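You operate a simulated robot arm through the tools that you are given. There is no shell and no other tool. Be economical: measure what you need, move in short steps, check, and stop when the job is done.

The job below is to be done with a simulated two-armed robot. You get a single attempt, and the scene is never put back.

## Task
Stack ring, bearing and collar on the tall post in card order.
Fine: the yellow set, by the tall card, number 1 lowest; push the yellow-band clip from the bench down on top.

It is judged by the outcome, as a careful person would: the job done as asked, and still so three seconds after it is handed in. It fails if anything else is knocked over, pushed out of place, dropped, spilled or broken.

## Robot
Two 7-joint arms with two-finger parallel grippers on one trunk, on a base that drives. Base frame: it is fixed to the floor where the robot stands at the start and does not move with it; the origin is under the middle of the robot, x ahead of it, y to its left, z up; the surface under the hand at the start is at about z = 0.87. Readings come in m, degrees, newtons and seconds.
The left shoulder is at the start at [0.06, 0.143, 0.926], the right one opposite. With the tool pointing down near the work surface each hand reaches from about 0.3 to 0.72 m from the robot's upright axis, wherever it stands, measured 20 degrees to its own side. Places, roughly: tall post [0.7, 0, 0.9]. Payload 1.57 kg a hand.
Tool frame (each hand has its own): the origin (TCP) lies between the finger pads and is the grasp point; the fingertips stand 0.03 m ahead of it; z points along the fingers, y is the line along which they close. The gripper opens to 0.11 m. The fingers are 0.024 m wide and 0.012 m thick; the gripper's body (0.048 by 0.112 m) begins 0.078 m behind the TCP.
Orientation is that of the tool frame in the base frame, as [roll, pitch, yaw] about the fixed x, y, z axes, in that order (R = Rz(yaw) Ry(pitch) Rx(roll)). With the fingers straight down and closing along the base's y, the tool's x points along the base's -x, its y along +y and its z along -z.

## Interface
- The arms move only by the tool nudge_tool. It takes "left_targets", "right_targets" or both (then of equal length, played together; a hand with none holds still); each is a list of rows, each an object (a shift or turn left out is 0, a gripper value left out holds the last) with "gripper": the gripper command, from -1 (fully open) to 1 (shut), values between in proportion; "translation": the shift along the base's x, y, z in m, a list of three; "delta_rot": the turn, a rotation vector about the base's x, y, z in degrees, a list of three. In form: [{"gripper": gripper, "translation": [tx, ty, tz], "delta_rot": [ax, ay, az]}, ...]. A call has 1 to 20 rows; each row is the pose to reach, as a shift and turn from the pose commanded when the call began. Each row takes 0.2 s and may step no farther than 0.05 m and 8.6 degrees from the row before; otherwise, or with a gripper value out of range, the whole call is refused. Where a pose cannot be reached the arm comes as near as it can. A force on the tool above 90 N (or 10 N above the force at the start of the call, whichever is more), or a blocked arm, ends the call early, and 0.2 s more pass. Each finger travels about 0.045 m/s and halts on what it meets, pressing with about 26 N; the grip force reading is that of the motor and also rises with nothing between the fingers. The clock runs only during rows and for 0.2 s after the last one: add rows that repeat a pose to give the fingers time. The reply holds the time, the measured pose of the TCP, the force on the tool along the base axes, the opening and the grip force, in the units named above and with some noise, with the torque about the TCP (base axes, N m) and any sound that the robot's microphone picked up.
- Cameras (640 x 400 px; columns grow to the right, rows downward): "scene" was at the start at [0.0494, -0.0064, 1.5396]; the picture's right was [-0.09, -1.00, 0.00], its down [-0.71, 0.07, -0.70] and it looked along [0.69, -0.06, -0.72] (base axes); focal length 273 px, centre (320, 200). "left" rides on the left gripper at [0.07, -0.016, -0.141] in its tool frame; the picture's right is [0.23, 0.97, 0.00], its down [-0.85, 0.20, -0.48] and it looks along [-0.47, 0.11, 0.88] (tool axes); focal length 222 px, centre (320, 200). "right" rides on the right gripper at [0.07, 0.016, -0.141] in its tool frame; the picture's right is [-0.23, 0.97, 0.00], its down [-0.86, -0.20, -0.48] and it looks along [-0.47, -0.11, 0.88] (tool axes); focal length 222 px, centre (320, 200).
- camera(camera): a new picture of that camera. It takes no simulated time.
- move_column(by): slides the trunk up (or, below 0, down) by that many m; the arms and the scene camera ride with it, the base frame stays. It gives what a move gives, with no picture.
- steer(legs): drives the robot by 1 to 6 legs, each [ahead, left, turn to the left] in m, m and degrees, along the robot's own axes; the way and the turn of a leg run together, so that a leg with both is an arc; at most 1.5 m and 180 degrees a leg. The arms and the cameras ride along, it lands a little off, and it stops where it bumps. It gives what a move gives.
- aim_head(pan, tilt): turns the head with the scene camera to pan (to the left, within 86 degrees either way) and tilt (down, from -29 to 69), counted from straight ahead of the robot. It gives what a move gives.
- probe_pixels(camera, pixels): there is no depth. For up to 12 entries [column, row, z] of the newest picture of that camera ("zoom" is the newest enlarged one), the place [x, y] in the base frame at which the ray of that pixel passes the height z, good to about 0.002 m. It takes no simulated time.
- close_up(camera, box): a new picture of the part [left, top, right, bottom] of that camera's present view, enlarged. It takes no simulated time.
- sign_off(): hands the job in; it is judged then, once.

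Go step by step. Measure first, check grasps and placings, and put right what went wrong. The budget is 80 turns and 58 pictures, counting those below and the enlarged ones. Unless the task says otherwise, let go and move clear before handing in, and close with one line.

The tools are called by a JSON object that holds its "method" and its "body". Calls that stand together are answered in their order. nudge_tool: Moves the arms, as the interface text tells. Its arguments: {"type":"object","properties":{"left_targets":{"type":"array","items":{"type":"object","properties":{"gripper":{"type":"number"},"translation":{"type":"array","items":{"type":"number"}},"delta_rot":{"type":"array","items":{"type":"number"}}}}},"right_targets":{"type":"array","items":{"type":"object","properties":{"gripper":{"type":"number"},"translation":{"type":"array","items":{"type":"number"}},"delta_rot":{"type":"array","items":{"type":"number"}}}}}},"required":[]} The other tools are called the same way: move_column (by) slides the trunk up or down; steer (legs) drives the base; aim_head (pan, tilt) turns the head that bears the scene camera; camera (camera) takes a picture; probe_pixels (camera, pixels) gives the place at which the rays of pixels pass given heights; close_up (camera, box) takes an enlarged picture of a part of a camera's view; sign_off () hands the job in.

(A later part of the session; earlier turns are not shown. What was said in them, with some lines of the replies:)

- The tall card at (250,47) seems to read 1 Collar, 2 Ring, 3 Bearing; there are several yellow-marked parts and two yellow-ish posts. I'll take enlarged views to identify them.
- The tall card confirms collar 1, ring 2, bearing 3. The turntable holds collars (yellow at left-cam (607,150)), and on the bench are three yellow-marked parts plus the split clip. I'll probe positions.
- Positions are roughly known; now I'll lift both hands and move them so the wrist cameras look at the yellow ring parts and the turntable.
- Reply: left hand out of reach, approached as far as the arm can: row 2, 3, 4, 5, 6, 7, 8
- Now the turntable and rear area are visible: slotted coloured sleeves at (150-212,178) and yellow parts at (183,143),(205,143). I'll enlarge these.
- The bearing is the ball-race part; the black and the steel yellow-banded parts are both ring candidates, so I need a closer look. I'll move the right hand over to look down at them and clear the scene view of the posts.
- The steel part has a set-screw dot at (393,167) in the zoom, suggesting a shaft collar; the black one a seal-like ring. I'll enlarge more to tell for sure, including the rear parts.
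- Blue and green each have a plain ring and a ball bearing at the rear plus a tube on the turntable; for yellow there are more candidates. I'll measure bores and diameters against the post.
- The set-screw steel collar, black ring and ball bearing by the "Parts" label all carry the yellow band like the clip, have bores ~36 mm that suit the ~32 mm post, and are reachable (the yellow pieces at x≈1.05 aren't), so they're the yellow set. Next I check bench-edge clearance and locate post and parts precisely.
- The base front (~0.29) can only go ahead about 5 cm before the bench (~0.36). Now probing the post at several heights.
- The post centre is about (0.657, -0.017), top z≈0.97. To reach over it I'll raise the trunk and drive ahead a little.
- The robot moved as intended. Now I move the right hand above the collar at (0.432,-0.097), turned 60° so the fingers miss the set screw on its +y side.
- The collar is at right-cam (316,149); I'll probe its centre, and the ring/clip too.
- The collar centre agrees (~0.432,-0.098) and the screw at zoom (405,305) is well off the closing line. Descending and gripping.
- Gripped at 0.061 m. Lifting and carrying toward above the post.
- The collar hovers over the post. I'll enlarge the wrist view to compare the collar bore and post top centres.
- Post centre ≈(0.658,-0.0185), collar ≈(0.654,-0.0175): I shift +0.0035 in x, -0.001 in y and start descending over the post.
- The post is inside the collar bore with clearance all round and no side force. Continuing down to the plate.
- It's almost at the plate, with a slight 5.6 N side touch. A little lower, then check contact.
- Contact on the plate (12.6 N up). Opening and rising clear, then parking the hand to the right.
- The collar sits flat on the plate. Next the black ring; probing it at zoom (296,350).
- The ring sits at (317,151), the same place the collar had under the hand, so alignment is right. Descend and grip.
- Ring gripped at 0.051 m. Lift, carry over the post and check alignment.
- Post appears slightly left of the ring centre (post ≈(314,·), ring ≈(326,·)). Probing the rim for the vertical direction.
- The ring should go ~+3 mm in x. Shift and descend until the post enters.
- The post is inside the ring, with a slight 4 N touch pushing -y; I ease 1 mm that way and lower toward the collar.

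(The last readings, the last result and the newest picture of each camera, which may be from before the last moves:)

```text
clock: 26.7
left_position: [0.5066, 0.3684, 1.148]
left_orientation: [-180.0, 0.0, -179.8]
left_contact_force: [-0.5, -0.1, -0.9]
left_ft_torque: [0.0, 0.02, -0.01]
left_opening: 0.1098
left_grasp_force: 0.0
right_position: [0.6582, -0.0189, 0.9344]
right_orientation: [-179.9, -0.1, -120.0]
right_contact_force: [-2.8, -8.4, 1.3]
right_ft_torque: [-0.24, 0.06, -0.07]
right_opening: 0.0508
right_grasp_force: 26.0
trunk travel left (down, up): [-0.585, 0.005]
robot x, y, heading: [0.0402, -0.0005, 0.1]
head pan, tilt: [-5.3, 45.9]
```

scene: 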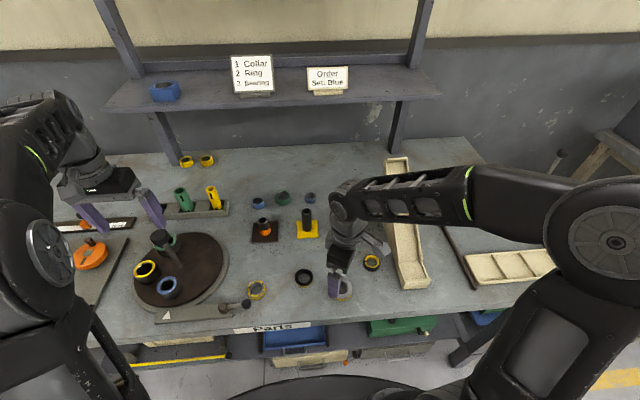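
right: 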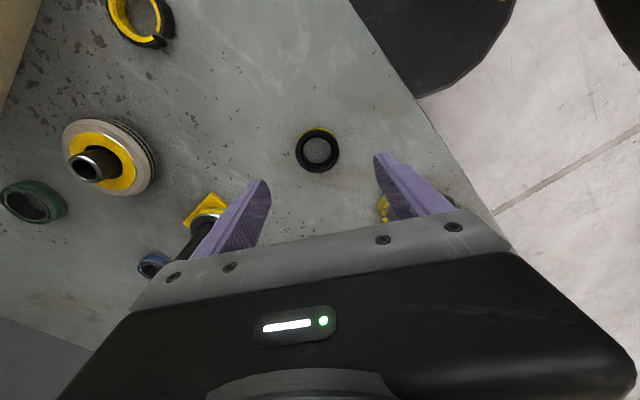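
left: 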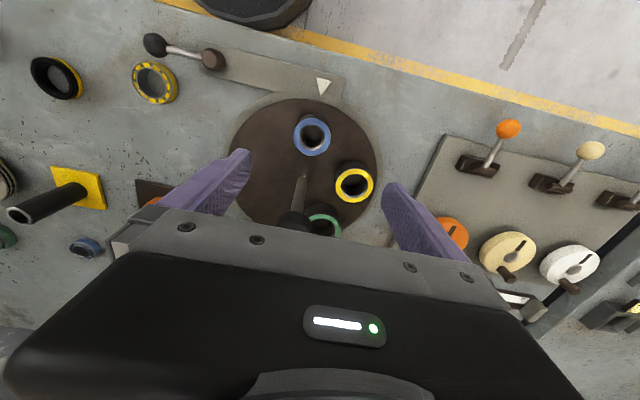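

Side force grew to -8 N; I shift 1.5 mm more and lower in small steps until seated.

{"method": "nudge_tool", "body": {"right_targets": [{"translation": [-0.0005, -0.0015, -0.001]}, {"translation": [-0.0005, -0.0015, -0.003]}, {"translation": [-0.0005, -0.0015, -0.005]}, {"translation": [-0.0005, -0.0015, -0.007]}]}}

```text
clock: 27.7
left_position: [0.5045, 0.3691, 1.1497]
left_orientation: [180.0, 0.1, -179.9]
left_contact_force: [-0.2, 0.2, 0.2]
left_ft_torque: [0.03, -0.01, 0.0]
left_opening: 0.1098
left_grasp_force: 0.1
right_position: [0.6577, -0.0206, 0.9291]
right_orientation: [-179.8, 0.4, -120.0]
right_contact_force: [1.3, -3.4, 23.6]
right_ft_torque: [0.06, -0.1, -0.2]
right_opening: 0.0516
right_grasp_force: 25.9
trunk travel left (down, up): [-0.585, 0.005]
robot x, y, heading: [0.0356, -0.0015, 0.0]
head pan, tilt: [-5.3, 45.9]
```

Seated (23.6 N). Release, rise and park the right hand over near the clip, away from the middle.

{"method": "nudge_tool", "body": {"right_targets": [{"gripper": -0.3}, {"gripper": -0.3}, {"gripper": -0.3}, {"gripper": -0.3}, {"translation": [0, 0, 0.04]}, {"translation": [0, 0, 0.08]}, {"translation": [0, 0, 0.1]}, {"translation": [-0.03, -0.03, 0.1]}, {"translation": [-0.06, -0.06, 0.1]}, {"translation": [-0.09, -0.09, 0.1]}, {"translation": [-0.12, -0.12, 0.1]}, {"translation": [-0.15, -0.155, 0.1]}, {"translation": [-0.17, -0.19, 0.1]}, {"translation": [-0.17, -0.22, 0.1]}]}}

{"method": "close_up", "body": {"camera": "scene", "box": [220, 190, 380, 290]}}

```text
clock: 30.7
left_position: [0.5055, 0.3674, 1.1488]
left_orientation: [180.0, 0.0, -179.9]
left_contact_force: [0.1, -0.1, 0.4]
left_ft_torque: [0.01, -0.01, 0.01]
left_opening: 0.1098
left_grasp_force: 0.1
right_position: [0.4895, -0.2415, 1.0261]
right_orientation: [-179.9, 0.0, -119.9]
right_contact_force: [-0.1, 0.2, 0.3]
right_ft_torque: [0.01, -0.02, -0.01]
right_opening: 0.0716
right_grasp_force: 0.0
trunk travel left (down, up): [-0.585, 0.005]
robot x, y, heading: [0.039, -0.0007, -0.0]
head pan, tilt: [-5.3, 45.9]
```

```text
4.00 times, centred on (300, 240) of scene
```

zoom: 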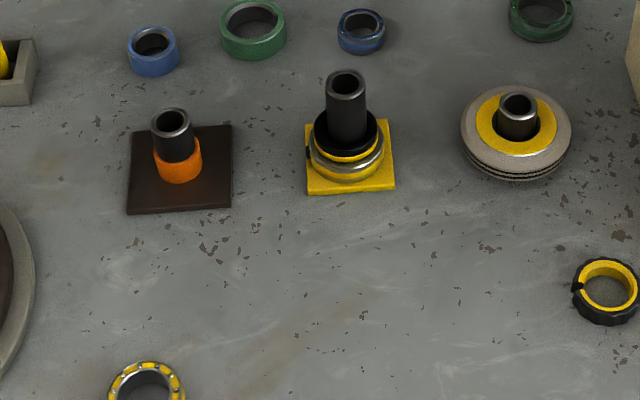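

The stack has collar and ring. Now the left hand goes over the bearing at (0.452,0.134), turned -50° so its fingers miss the lever ball.

{"method": "nudge_tool", "body": {"left_targets": [{"translation": [-0.01, -0.04, 0], "delta_rot": [0, 0, -8]}, {"translation": [-0.02, -0.08, 0], "delta_rot": [0, 0, -16]}, {"translation": [-0.03, -0.12, -0.01], "delta_rot": [0, 0, -24]}, {"translation": [-0.04, -0.16, -0.03], "delta_rot": [0, 0, -32]}, {"translation": [-0.05, -0.195, -0.05], "delta_rot": [0, 0, -40]}, {"translation": [-0.053, -0.235, -0.07], "delta_rot": [0, 0, -48]}, {"translation": [-0.053, -0.235, -0.09], "delta_rot": [0, 0, -50]}, {"translation": [-0.053, -0.235, -0.11], "delta_rot": [0, 0, -50]}]}}

{"method": "camera", "body": {"camera": "left"}}

```text
clock: 32.5
left_position: [0.4519, 0.1336, 1.0381]
left_orientation: [180.0, 0.1, 130.0]
left_contact_force: [0.6, -0.1, 0.4]
left_ft_torque: [0.04, 0.04, 0.01]
left_opening: 0.1098
left_grasp_force: 0.0
right_position: [0.4892, -0.2414, 1.0274]
right_orientation: [180.0, 0.0, -120.0]
right_contact_force: [-0.5, 0.3, 0.4]
right_ft_torque: [0.01, 0.0, -0.01]
right_opening: 0.0716
right_grasp_force: 0.1
trunk travel left (down, up): [-0.585, 0.005]
robot x, y, heading: [0.0413, 0.0004, 0.1]
head pan, tilt: [-5.3, 45.9]
```

```text
20 pictures are left
```

left: 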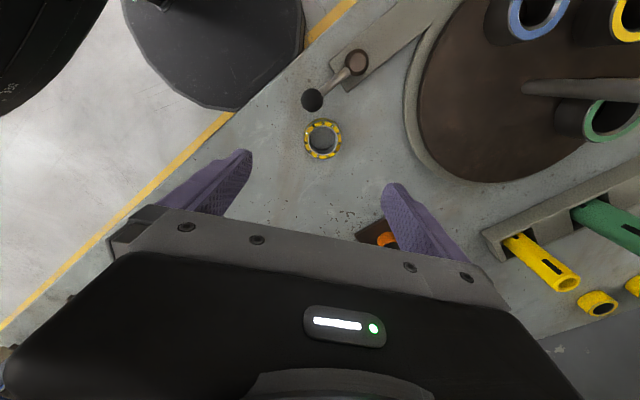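

The bearing is at (322,139), the lever ball at (312,100) lies off the closing line. Probing its centre.

{"method": "probe_pixels", "body": {"camera": "left", "pixels": [[322, 139, 0.893], [322, 139, 0.887], [302, 139, 0.892], [342, 139, 0.892], [312, 100, 0.9]]}}

```text
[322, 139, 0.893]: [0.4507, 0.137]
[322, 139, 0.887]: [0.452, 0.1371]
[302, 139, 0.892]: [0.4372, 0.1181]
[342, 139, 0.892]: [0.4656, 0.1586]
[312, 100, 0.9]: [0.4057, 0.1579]
```

Centre ≈(0.451,0.137). Shift, descend and grip.

{"method": "nudge_tool", "body": {"left_targets": [{"translation": [-0.0005, 0.003, -0.04]}, {"translation": [-0.0005, 0.003, -0.08]}, {"translation": [-0.0005, 0.003, -0.115]}, {"translation": [-0.0005, 0.003, -0.128]}, {"translation": [-0.0005, 0.003, -0.1345]}, {"translation": [-0.0005, 0.003, -0.1345], "gripper": 0.3}, {"translation": [-0.0005, 0.003, -0.1345], "gripper": 1}, {"translation": [-0.0005, 0.003, -0.1345], "gripper": 1}, {"translation": [-0.0005, 0.003, -0.1345], "gripper": 1}, {"translation": [-0.0005, 0.003, -0.1345], "gripper": 1}, {"translation": [-0.0005, 0.003, -0.1345], "gripper": 1}]}}

```text
clock: 34.9
left_position: [0.4521, 0.1375, 0.9045]
left_orientation: [180.0, 0.1, 130.1]
left_contact_force: [0.8, -0.4, 0.2]
left_ft_torque: [0.01, -0.06, -0.01]
left_opening: 0.0509
left_grasp_force: 26.3
right_position: [0.4908, -0.2403, 1.0264]
right_orientation: [-179.9, 0.0, -120.0]
right_contact_force: [-0.3, 0.2, -0.6]
right_ft_torque: [-0.01, -0.01, 0.01]
right_opening: 0.0713
right_grasp_force: 0.2
trunk travel left (down, up): [-0.585, 0.005]
robot x, y, heading: [0.039, -0.003, 0.1]
head pan, tilt: [-5.3, 45.9]
```

Bearing gripped at 0.051 m. Lift and carry over the post.

{"method": "nudge_tool", "body": {"left_targets": [{"translation": [0, 0, 0.04]}, {"translation": [0, 0, 0.08]}, {"translation": [0, 0, 0.122]}, {"translation": [0.03, -0.023, 0.127]}, {"translation": [0.06, -0.046, 0.127]}, {"translation": [0.09, -0.069, 0.127]}, {"translation": [0.12, -0.092, 0.127]}, {"translation": [0.15, -0.115, 0.127]}, {"translation": [0.18, -0.138, 0.127]}, {"translation": [0.206, -0.156, 0.125]}, {"translation": [0.206, -0.156, 0.112]}, {"translation": [0.206, -0.156, 0.112]}]}}

{"method": "close_up", "body": {"camera": "left", "box": [260, 120, 380, 195]}}

```text
clock: 37.5
left_position: [0.6579, -0.019, 1.0147]
left_orientation: [180.0, -0.1, 130.2]
left_contact_force: [0.1, 0.2, -1.4]
left_ft_torque: [0.0, -0.02, 0.02]
left_opening: 0.0508
left_grasp_force: 25.9
right_position: [0.4898, -0.2399, 1.0252]
right_orientation: [179.9, -0.1, -119.9]
right_contact_force: [-0.2, 0.9, 0.6]
right_ft_torque: [-0.03, 0.02, 0.01]
right_opening: 0.0713
right_grasp_force: 0.0
trunk travel left (down, up): [-0.585, 0.005]
robot x, y, heading: [0.0422, -0.0004, 0.0]
head pan, tilt: [-5.3, 45.9]
```

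```text
5.33 times, centred on (320, 158) of left
```

zoom: 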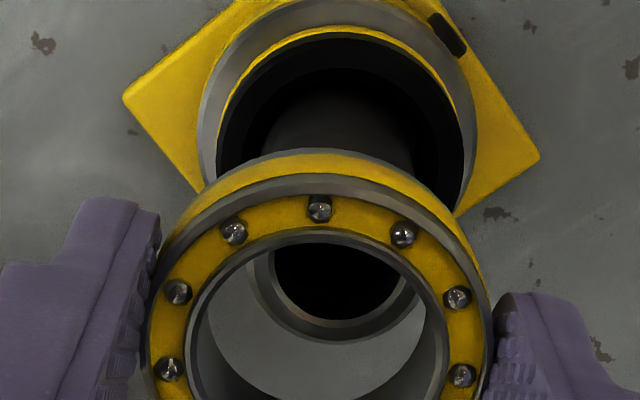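

Post centre is right of the bearing (≈333 vs 319) and rim bottom at row 342; probing to get the shift.

{"method": "probe_pixels", "body": {"camera": "zoom", "pixels": [[336, 343, 0.97], [247, 280, 0.97], [419, 280, 0.97], [319, 240, 1.0], [185, 345, 1.0], [448, 340, 1.0], [148, 330, 0.998], [490, 330, 0.998]]}}

```text
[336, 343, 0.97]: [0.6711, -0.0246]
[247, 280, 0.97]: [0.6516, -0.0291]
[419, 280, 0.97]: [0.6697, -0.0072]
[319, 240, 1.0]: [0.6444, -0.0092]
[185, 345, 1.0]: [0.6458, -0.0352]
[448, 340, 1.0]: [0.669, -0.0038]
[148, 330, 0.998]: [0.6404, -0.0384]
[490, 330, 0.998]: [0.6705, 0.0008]
```

I shift about +1.5 mm x, +2.5 mm y (image-right) and lower to the post top for a look.

{"method": "nudge_tool", "body": {"left_targets": [{"translation": [0.0013, 0.0025, 0]}, {"translation": [0.0013, 0.0025, -0.008]}, {"translation": [0.0013, 0.0025, -0.012]}, {"translation": [0.0013, 0.0025, -0.012]}]}}

{"method": "close_up", "body": {"camera": "left", "box": [260, 120, 380, 195]}}

```text
clock: 38.5
left_position: [0.6609, -0.0172, 1.0039]
left_orientation: [-180.0, -0.1, 130.1]
left_contact_force: [-0.2, -0.5, -0.6]
left_ft_torque: [-0.02, -0.02, 0.0]
left_opening: 0.0512
left_grasp_force: 26.6
right_position: [0.4896, -0.2403, 1.0264]
right_orientation: [-180.0, 0.0, -120.0]
right_contact_force: [0.1, 0.0, -0.5]
right_ft_torque: [-0.01, 0.0, 0.01]
right_opening: 0.0714
right_grasp_force: 0.0
trunk travel left (down, up): [-0.585, 0.005]
robot x, y, heading: [0.0392, -0.0031, 0.1]
head pan, tilt: [-5.3, 45.9]
```

```text
5.33 times, centred on (320, 158) of left
```

zoom: 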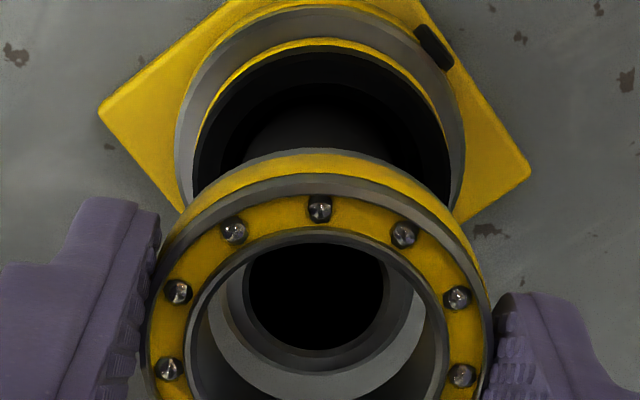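

Horizontally centred now (≈318). Continue down over the post with watch on force.

{"method": "nudge_tool", "body": {"left_targets": [{"translation": [0.0005, -0.0005, -0.007]}, {"translation": [0.0005, -0.0005, -0.013]}, {"translation": [0.0005, -0.0005, -0.019]}, {"translation": [0.0005, -0.0005, -0.019]}]}}

{"method": "close_up", "body": {"camera": "left", "box": [260, 120, 380, 195]}}

```text
clock: 39.5
left_position: [0.6601, -0.0164, 0.9849]
left_orientation: [180.0, 0.0, 130.2]
left_contact_force: [-2.6, 2.3, -1.5]
left_ft_torque: [0.06, 0.12, 0.01]
left_opening: 0.0513
left_grasp_force: 25.5
right_position: [0.4897, -0.2405, 1.0276]
right_orientation: [179.9, -0.1, -120.0]
right_contact_force: [0.1, -0.2, -0.6]
right_ft_torque: [0.01, 0.0, 0.02]
right_opening: 0.0715
right_grasp_force: 0.0
trunk travel left (down, up): [-0.585, 0.005]
robot x, y, heading: [0.0434, 0.0005, -0.0]
head pan, tilt: [-5.3, 45.9]
```

```text
5.33 times, centred on (320, 158) of left
```

zoom: 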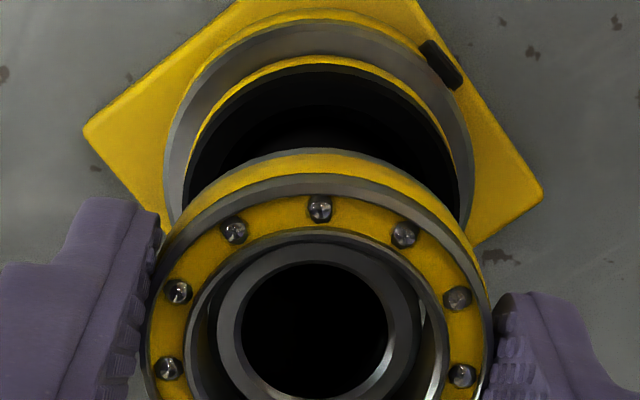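

Post is inside the bearing, with a light touch; easing back ~1 mm and lowering onto the ring.

{"method": "nudge_tool", "body": {"left_targets": [{"translation": [-0.001, 0.0008, -0.01]}, {"translation": [-0.001, 0.0008, -0.02]}, {"translation": [-0.001, 0.0008, -0.028]}, {"translation": [-0.001, 0.0008, -0.032]}, {"translation": [-0.001, 0.0008, -0.035]}, {"translation": [-0.001, 0.0008, -0.037]}]}}

```text
clock: 40.9
left_position: [0.6602, -0.0162, 0.9483]
left_orientation: [180.0, 0.1, 130.1]
left_contact_force: [0.0, 0.7, 2.3]
left_ft_torque: [0.0, 0.06, 0.01]
left_opening: 0.0512
left_grasp_force: 25.7
right_position: [0.4901, -0.2399, 1.0277]
right_orientation: [180.0, 0.0, -120.0]
right_contact_force: [-0.5, 0.6, 0.3]
right_ft_torque: [0.0, -0.03, -0.02]
right_opening: 0.0712
right_grasp_force: 0.0
trunk travel left (down, up): [-0.585, 0.005]
robot x, y, heading: [0.0421, -0.0014, -0.0]
head pan, tilt: [-5.3, 45.9]
```

Almost no side force; small further steps to find contact.

{"method": "nudge_tool", "body": {"left_targets": [{"translation": [0, 0, -0.0015]}, {"translation": [0, 0, -0.003]}, {"translation": [0, 0, -0.0045]}]}}

```text
clock: 41.7
left_position: [0.6596, -0.0158, 0.9456]
left_orientation: [179.8, 0.4, 130.1]
left_contact_force: [3.1, 2.8, 23.3]
left_ft_torque: [-0.03, -0.13, 0.21]
left_opening: 0.0515
left_grasp_force: 25.6
right_position: [0.4885, -0.2394, 1.0261]
right_orientation: [179.9, 0.0, -120.0]
right_contact_force: [-0.3, 0.9, 0.1]
right_ft_torque: [0.0, 0.01, -0.02]
right_opening: 0.0713
right_grasp_force: 0.0
trunk travel left (down, up): [-0.585, 0.005]
robot x, y, heading: [0.04, -0.0033, 0.2]
head pan, tilt: [-5.3, 45.9]
```

Seated (23 N). Release, rise, and park the left hand.

{"method": "nudge_tool", "body": {"left_targets": [{"gripper": -0.3}, {"gripper": -0.3}, {"gripper": -0.3}, {"gripper": -0.3}, {"translation": [0, 0, 0.04]}, {"translation": [0, 0, 0.08]}, {"translation": [0, 0, 0.1]}, {"translation": [-0.03, 0.03, 0.1]}, {"translation": [-0.06, 0.06, 0.1]}, {"translation": [-0.09, 0.09, 0.1]}, {"translation": [-0.12, 0.12, 0.1]}, {"translation": [-0.14, 0.16, 0.1]}, {"translation": [-0.14, 0.2, 0.1]}, {"translation": [-0.14, 0.24, 0.1]}]}}

{"method": "close_up", "body": {"camera": "scene", "box": [230, 190, 390, 290]}}

{"method": "close_up", "body": {"camera": "right", "box": [160, 60, 480, 260]}}

```text
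clock: 44.7
left_position: [0.5179, 0.2255, 1.0414]
left_orientation: [-180.0, 0.1, 130.0]
left_contact_force: [-0.6, 0.6, 0.2]
left_ft_torque: [-0.03, -0.03, -0.02]
left_opening: 0.0716
left_grasp_force: 0.0
right_position: [0.4888, -0.24, 1.027]
right_orientation: [180.0, -0.1, -120.0]
right_contact_force: [0.1, 0.9, 0.3]
right_ft_torque: [-0.01, -0.01, 0.04]
right_opening: 0.0716
right_grasp_force: 0.1
trunk travel left (down, up): [-0.585, 0.005]
robot x, y, heading: [0.0363, -0.0021, 0.3]
head pan, tilt: [-5.3, 45.9]
```

```text
4.00 times, centred on (310, 240) of scene
```

zoom: 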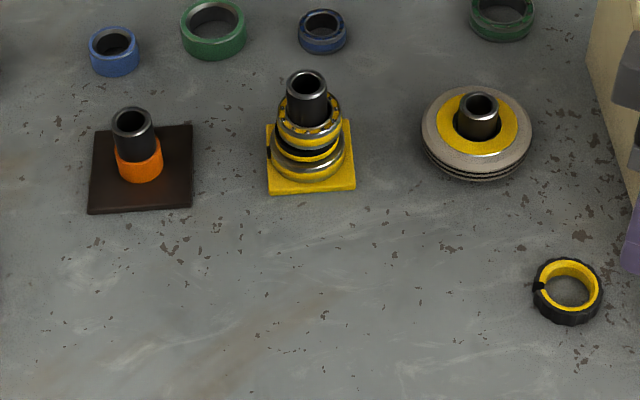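

```text
2.00 times, centred on (320, 160) of right
```

zoom: 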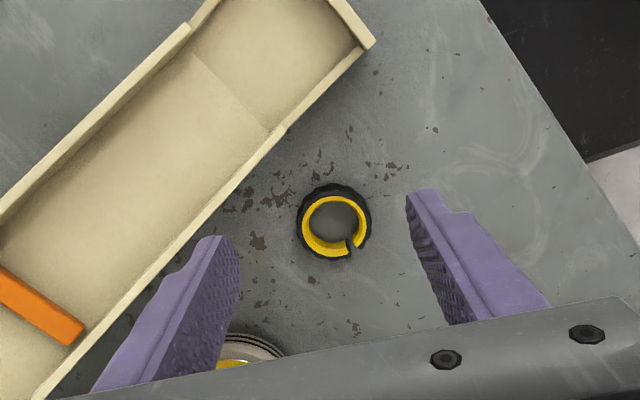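

The stack is collar, ring, bearing in order. The clip is visible at right zoom (335,222) with its gap at (355,245), off the closing line; probing it.

{"method": "probe_pixels", "body": {"camera": "zoom", "pixels": [[336, 226, 0.885], [336, 222, 0.885], [308, 226, 0.885], [364, 226, 0.885], [298, 222, 0.882], [372, 222, 0.882], [334, 185, 0.885]]}}

{"method": "probe_pixels", "body": {"camera": "scene", "pixels": [[372, 261.5, 0.885]]}}

```text
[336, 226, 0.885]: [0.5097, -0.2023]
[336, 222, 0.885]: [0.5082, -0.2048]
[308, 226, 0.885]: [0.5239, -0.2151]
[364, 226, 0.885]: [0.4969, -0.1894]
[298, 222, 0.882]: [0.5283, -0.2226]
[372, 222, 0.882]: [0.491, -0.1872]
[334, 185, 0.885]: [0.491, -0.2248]
```

```text
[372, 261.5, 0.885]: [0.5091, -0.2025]
```

Clip centre (0.509,-0.203), OD ≈0.05. Move over, descend, grip.

{"method": "nudge_tool", "body": {"right_targets": [{"translation": [0.02, 0.0375, 0], "gripper": -0.5}, {"translation": [0.02, 0.0375, -0.04], "gripper": -0.5}, {"translation": [0.02, 0.0375, -0.08], "gripper": -0.5}, {"translation": [0.02, 0.0375, -0.11], "gripper": -0.5}, {"translation": [0.02, 0.0375, -0.12], "gripper": -0.5}, {"translation": [0.02, 0.0375, -0.123], "gripper": -0.5}, {"translation": [0.02, 0.0375, -0.123], "gripper": 0.3}, {"translation": [0.02, 0.0375, -0.123], "gripper": 1}, {"translation": [0.02, 0.0375, -0.123], "gripper": 1}, {"translation": [0.02, 0.0375, -0.123], "gripper": 1}]}}

```text
clock: 46.9
left_position: [0.5187, 0.2242, 1.0419]
left_orientation: [-180.0, -0.1, 130.1]
left_contact_force: [-0.1, 0.2, -0.1]
left_ft_torque: [0.0, -0.02, -0.03]
left_opening: 0.072
left_grasp_force: 0.1
right_position: [0.5092, -0.2017, 0.9023]
right_orientation: [-179.9, 0.1, -120.0]
right_contact_force: [-0.8, 0.6, -0.2]
right_ft_torque: [-0.02, 0.01, -0.02]
right_opening: 0.0501
right_grasp_force: 25.9
trunk travel left (down, up): [-0.585, 0.005]
robot x, y, heading: [0.0379, 0.0014, 0.1]
head pan, tilt: [-5.3, 45.9]
```

Clip gripped at 0.050 m. Lift and carry to the post.

{"method": "nudge_tool", "body": {"right_targets": [{"translation": [0, 0, 0.04]}, {"translation": [0, 0, 0.08]}, {"translation": [0, 0, 0.12]}, {"translation": [0.01, 0.03, 0.128]}, {"translation": [0.02, 0.065, 0.128]}, {"translation": [0.035, 0.1, 0.128]}, {"translation": [0.06, 0.13, 0.128]}, {"translation": [0.09, 0.16, 0.128]}, {"translation": [0.12, 0.1825, 0.128]}, {"translation": [0.15, 0.1835, 0.125]}, {"translation": [0.15, 0.1835, 0.112]}, {"translation": [0.15, 0.1835, 0.112]}]}}

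{"method": "close_up", "body": {"camera": "right", "box": [260, 120, 380, 195]}}

```text
clock: 49.5
left_position: [0.5177, 0.2234, 1.0419]
left_orientation: [-180.0, 0.0, 130.2]
left_contact_force: [-0.4, 0.4, -0.5]
left_ft_torque: [0.03, 0.0, -0.01]
left_opening: 0.0718
left_grasp_force: 0.1
right_position: [0.6596, -0.0181, 1.0152]
right_orientation: [180.0, 0.0, -119.9]
right_contact_force: [-0.3, -0.6, -0.8]
right_ft_torque: [-0.01, 0.0, -0.03]
right_opening: 0.0498
right_grasp_force: 26.4
trunk travel left (down, up): [-0.585, 0.005]
robot x, y, heading: [0.0406, 0.0022, 0.1]
head pan, tilt: [-5.3, 45.9]
```

```text
5.33 times, centred on (320, 158) of right
```

zoom: 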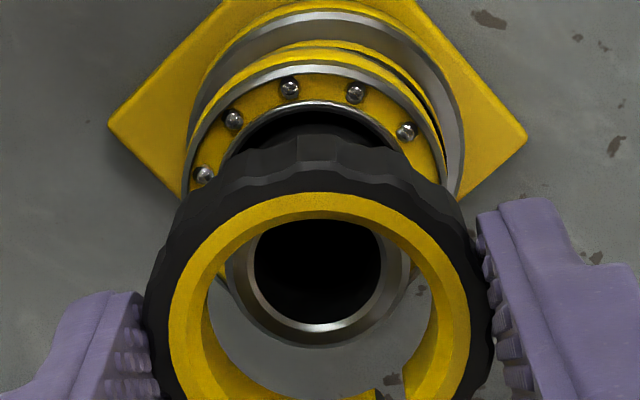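

Post (≈318) is centred in the clip bore (≈321), matching the earlier good alignment. Lower onto the post.

{"method": "nudge_tool", "body": {"right_targets": [{"translation": [0.0003, -0.0003, -0.01]}, {"translation": [0.0003, -0.0003, -0.018]}, {"translation": [0.0003, -0.0003, -0.024]}, {"translation": [0.0003, -0.0003, -0.03]}, {"translation": [0.0003, -0.0003, -0.036]}, {"translation": [0.0003, -0.0003, -0.04]}]}}

{"method": "close_up", "body": {"camera": "scene", "box": [260, 180, 360, 242]}}

```text
clock: 50.9
left_position: [0.5182, 0.2234, 1.0409]
left_orientation: [179.9, 0.1, 130.1]
left_contact_force: [-0.3, -0.2, -0.7]
left_ft_torque: [-0.03, 0.0, -0.01]
left_opening: 0.0715
left_grasp_force: 0.0
right_position: [0.6588, -0.0183, 0.977]
right_orientation: [180.0, -0.1, -120.0]
right_contact_force: [1.5, 0.5, 3.7]
right_ft_torque: [0.01, -0.03, -0.02]
right_opening: 0.0498
right_grasp_force: 26.8
trunk travel left (down, up): [-0.585, 0.005]
robot x, y, heading: [0.0377, -0.0017, -0.1]
head pan, tilt: [-5.3, 45.9]
```

```text
6.40 times, centred on (310, 211) of scene
```

zoom: 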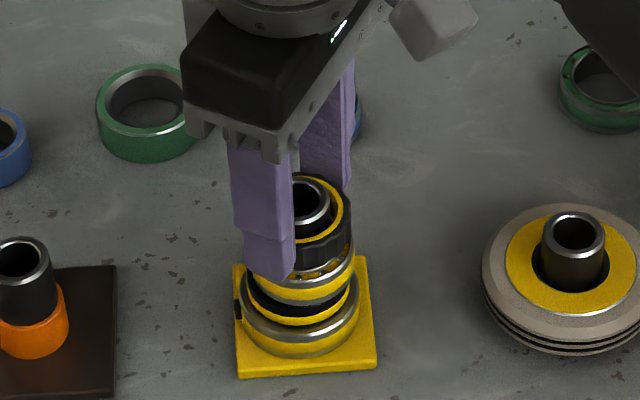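

The clip is threaded on the post with ~4 N upward resistance. Keep pushing down until it seats on the bearing.

{"method": "nudge_tool", "body": {"right_targets": [{"translation": [0, 0, -0.004]}, {"translation": [0, 0, -0.008]}, {"translation": [0, 0, -0.011]}, {"translation": [0, 0, -0.014]}, {"translation": [0, 0, -0.017]}, {"translation": [0, 0, -0.019]}]}}

```text
clock: 52.3
left_position: [0.5156, 0.2244, 1.0437]
left_orientation: [179.9, 0.2, 130.1]
left_contact_force: [0.6, 1.2, 0.6]
left_ft_torque: [0.0, 0.06, -0.04]
left_opening: 0.0714
left_grasp_force: 0.0
right_position: [0.6587, -0.0181, 0.9634]
right_orientation: [-179.5, 0.5, -120.0]
right_contact_force: [0.5, 2.2, 48.9]
right_ft_torque: [-0.42, -0.35, 0.09]
right_opening: 0.0501
right_grasp_force: 26.0
trunk travel left (down, up): [-0.585, 0.005]
robot x, y, heading: [0.0395, -0.003, -0.0]
head pan, tilt: [-5.3, 45.9]
```

At z 0.963 it resists with 49 N, about where the bearing top is expected. Release, rise and inspect.

{"method": "nudge_tool", "body": {"right_targets": [{"translation": [0, 0, -0.016]}, {"translation": [0, 0, -0.016], "gripper": -0.3}, {"translation": [0, 0, -0.016], "gripper": -0.3}, {"translation": [0, 0, -0.016], "gripper": -0.3}, {"translation": [0, 0, -0.016], "gripper": -0.3}, {"translation": [0, 0, 0.03]}, {"translation": [0, 0, 0.055]}, {"translation": [-0.03, -0.03, 0.055]}, {"translation": [-0.06, -0.06, 0.055]}, {"translation": [-0.09, -0.09, 0.055]}, {"translation": [-0.12, -0.12, 0.055]}, {"translation": [-0.15, -0.15, 0.055]}]}}

{"method": "close_up", "body": {"camera": "scene", "box": [280, 190, 340, 240]}}

```text
clock: 52.7
left_position: [0.5222, 0.2238, 1.0375]
left_orientation: [-179.9, -0.2, 130.0]
left_contact_force: [1.9, 0.1, -1.3]
left_ft_torque: [-0.02, 0.12, -0.01]
left_opening: 0.0714
left_grasp_force: 0.1
right_position: [0.6698, -0.02, 0.9511]
right_orientation: [-179.3, 1.0, -120.3]
right_contact_force: [2.0, -0.1, 0.0]
right_ft_torque: [0.01, 0.09, -0.04]
right_opening: 0.0708
right_grasp_force: 0.6
trunk travel left (down, up): [-0.585, 0.005]
robot x, y, heading: [0.0399, 0.0005, -0.3]
head pan, tilt: [-5.3, 45.9]
stopped in row 2 (right hand): the force on the tool passed its limit at 94 N (the readings are from after the stop); the commanded pose is now the measured one
```

```text
8.00 times, centred on (310, 215) of scene
```

zoom: 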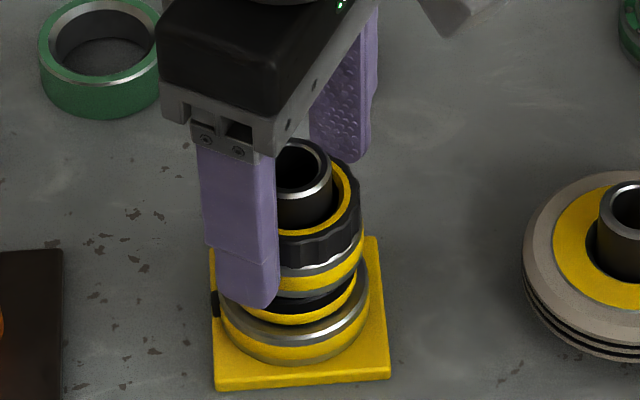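

My push went too deep and tripped the force limit at 94 N; the hand is open now, offset ~1 cm in x, and the stack still looks upright. I'll re-centre, then rise straight up.

{"method": "nudge_tool", "body": {"right_targets": [{"translation": [-0.005, 0.001, 0.001], "gripper": -0.4}, {"translation": [-0.01, 0.002, 0.003], "gripper": -0.4}, {"translation": [-0.01, 0.002, 0.02], "gripper": -0.4}, {"translation": [-0.01, 0.002, 0.05], "gripper": -0.4}, {"translation": [-0.01, 0.002, 0.08], "gripper": -0.4}, {"translation": [-0.04, -0.028, 0.08]}, {"translation": [-0.07, -0.058, 0.08]}, {"translation": [-0.1, -0.088, 0.08]}, {"translation": [-0.13, -0.12, 0.08]}, {"translation": [-0.16, -0.15, 0.08]}]}}

{"method": "close_up", "body": {"camera": "scene", "box": [270, 185, 350, 235]}}

{"method": "close_up", "body": {"camera": "right", "box": [0, 0, 640, 400]}}

```text
clock: 54.9
left_position: [0.5173, 0.2234, 1.0421]
left_orientation: [179.9, 0.1, 130.0]
left_contact_force: [-0.2, -0.4, 0.3]
left_ft_torque: [0.01, -0.04, -0.01]
left_opening: 0.0714
left_grasp_force: 0.1
right_position: [0.5052, -0.1695, 1.0337]
right_orientation: [-179.1, 1.2, -120.2]
right_contact_force: [-0.4, 0.5, -0.1]
right_ft_torque: [0.0, -0.02, -0.01]
right_opening: 0.0767
right_grasp_force: 0.1
trunk travel left (down, up): [-0.585, 0.005]
robot x, y, heading: [0.0394, 0.0014, -0.2]
head pan, tilt: [-5.3, 45.9]
```

```text
8.00 times, centred on (310, 210) of scene
```

zoom: 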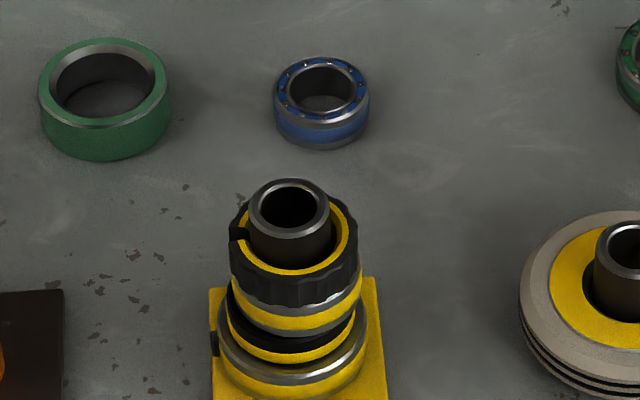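

```text
1.00 times, centred on (320, 200) of right (not enlarged: the box is as wide or as high as the picture)
```

zoom: 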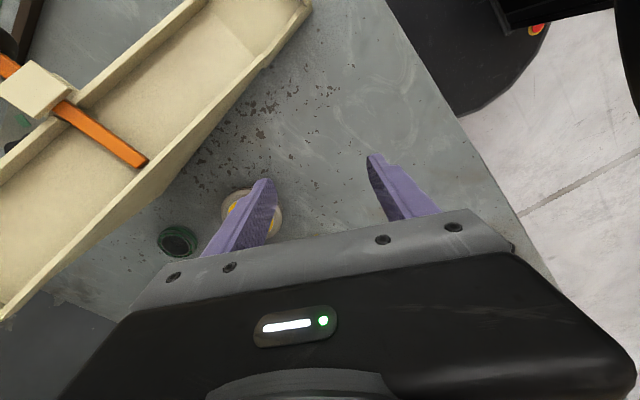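

The clip looks level on the post with the bearing's ball face covered. I'll check its top height by probing its top-ellipse centre against the post axis.

{"method": "close_up", "body": {"camera": "scene", "box": [285, 200, 341, 235]}}

{"method": "camera", "body": {"camera": "scene"}}

```text
11.43 times, centred on (313, 218) of scene
```

zoom: 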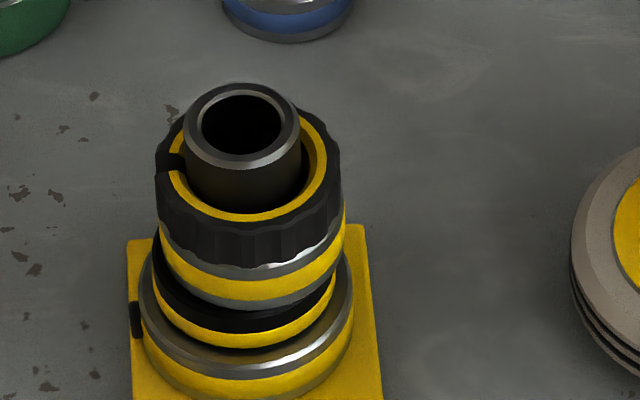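

```text
8 pictures are left
```

scene: 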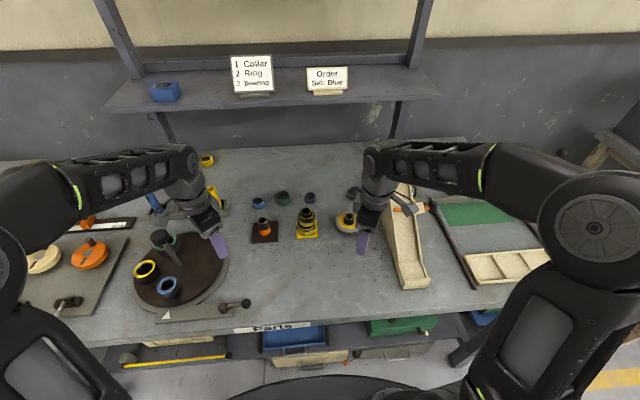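

The enlarged view shows collar, ring, bearing and clip stacked flat in order with no gap under the clip, nothing else has moved, and both hands are clear. Handing in.

{"method": "sign_off", "body": {}}

```text
The job is handed in.
```

The yellow set is on the tall post in card order: collar lowest, then ring, then bearing, with the yellow-band clip pushed down on top. While I was seating the clip, one push went too deep and tripped the force limit at 94 N, but the stack stayed upright and nothing else looked moved.
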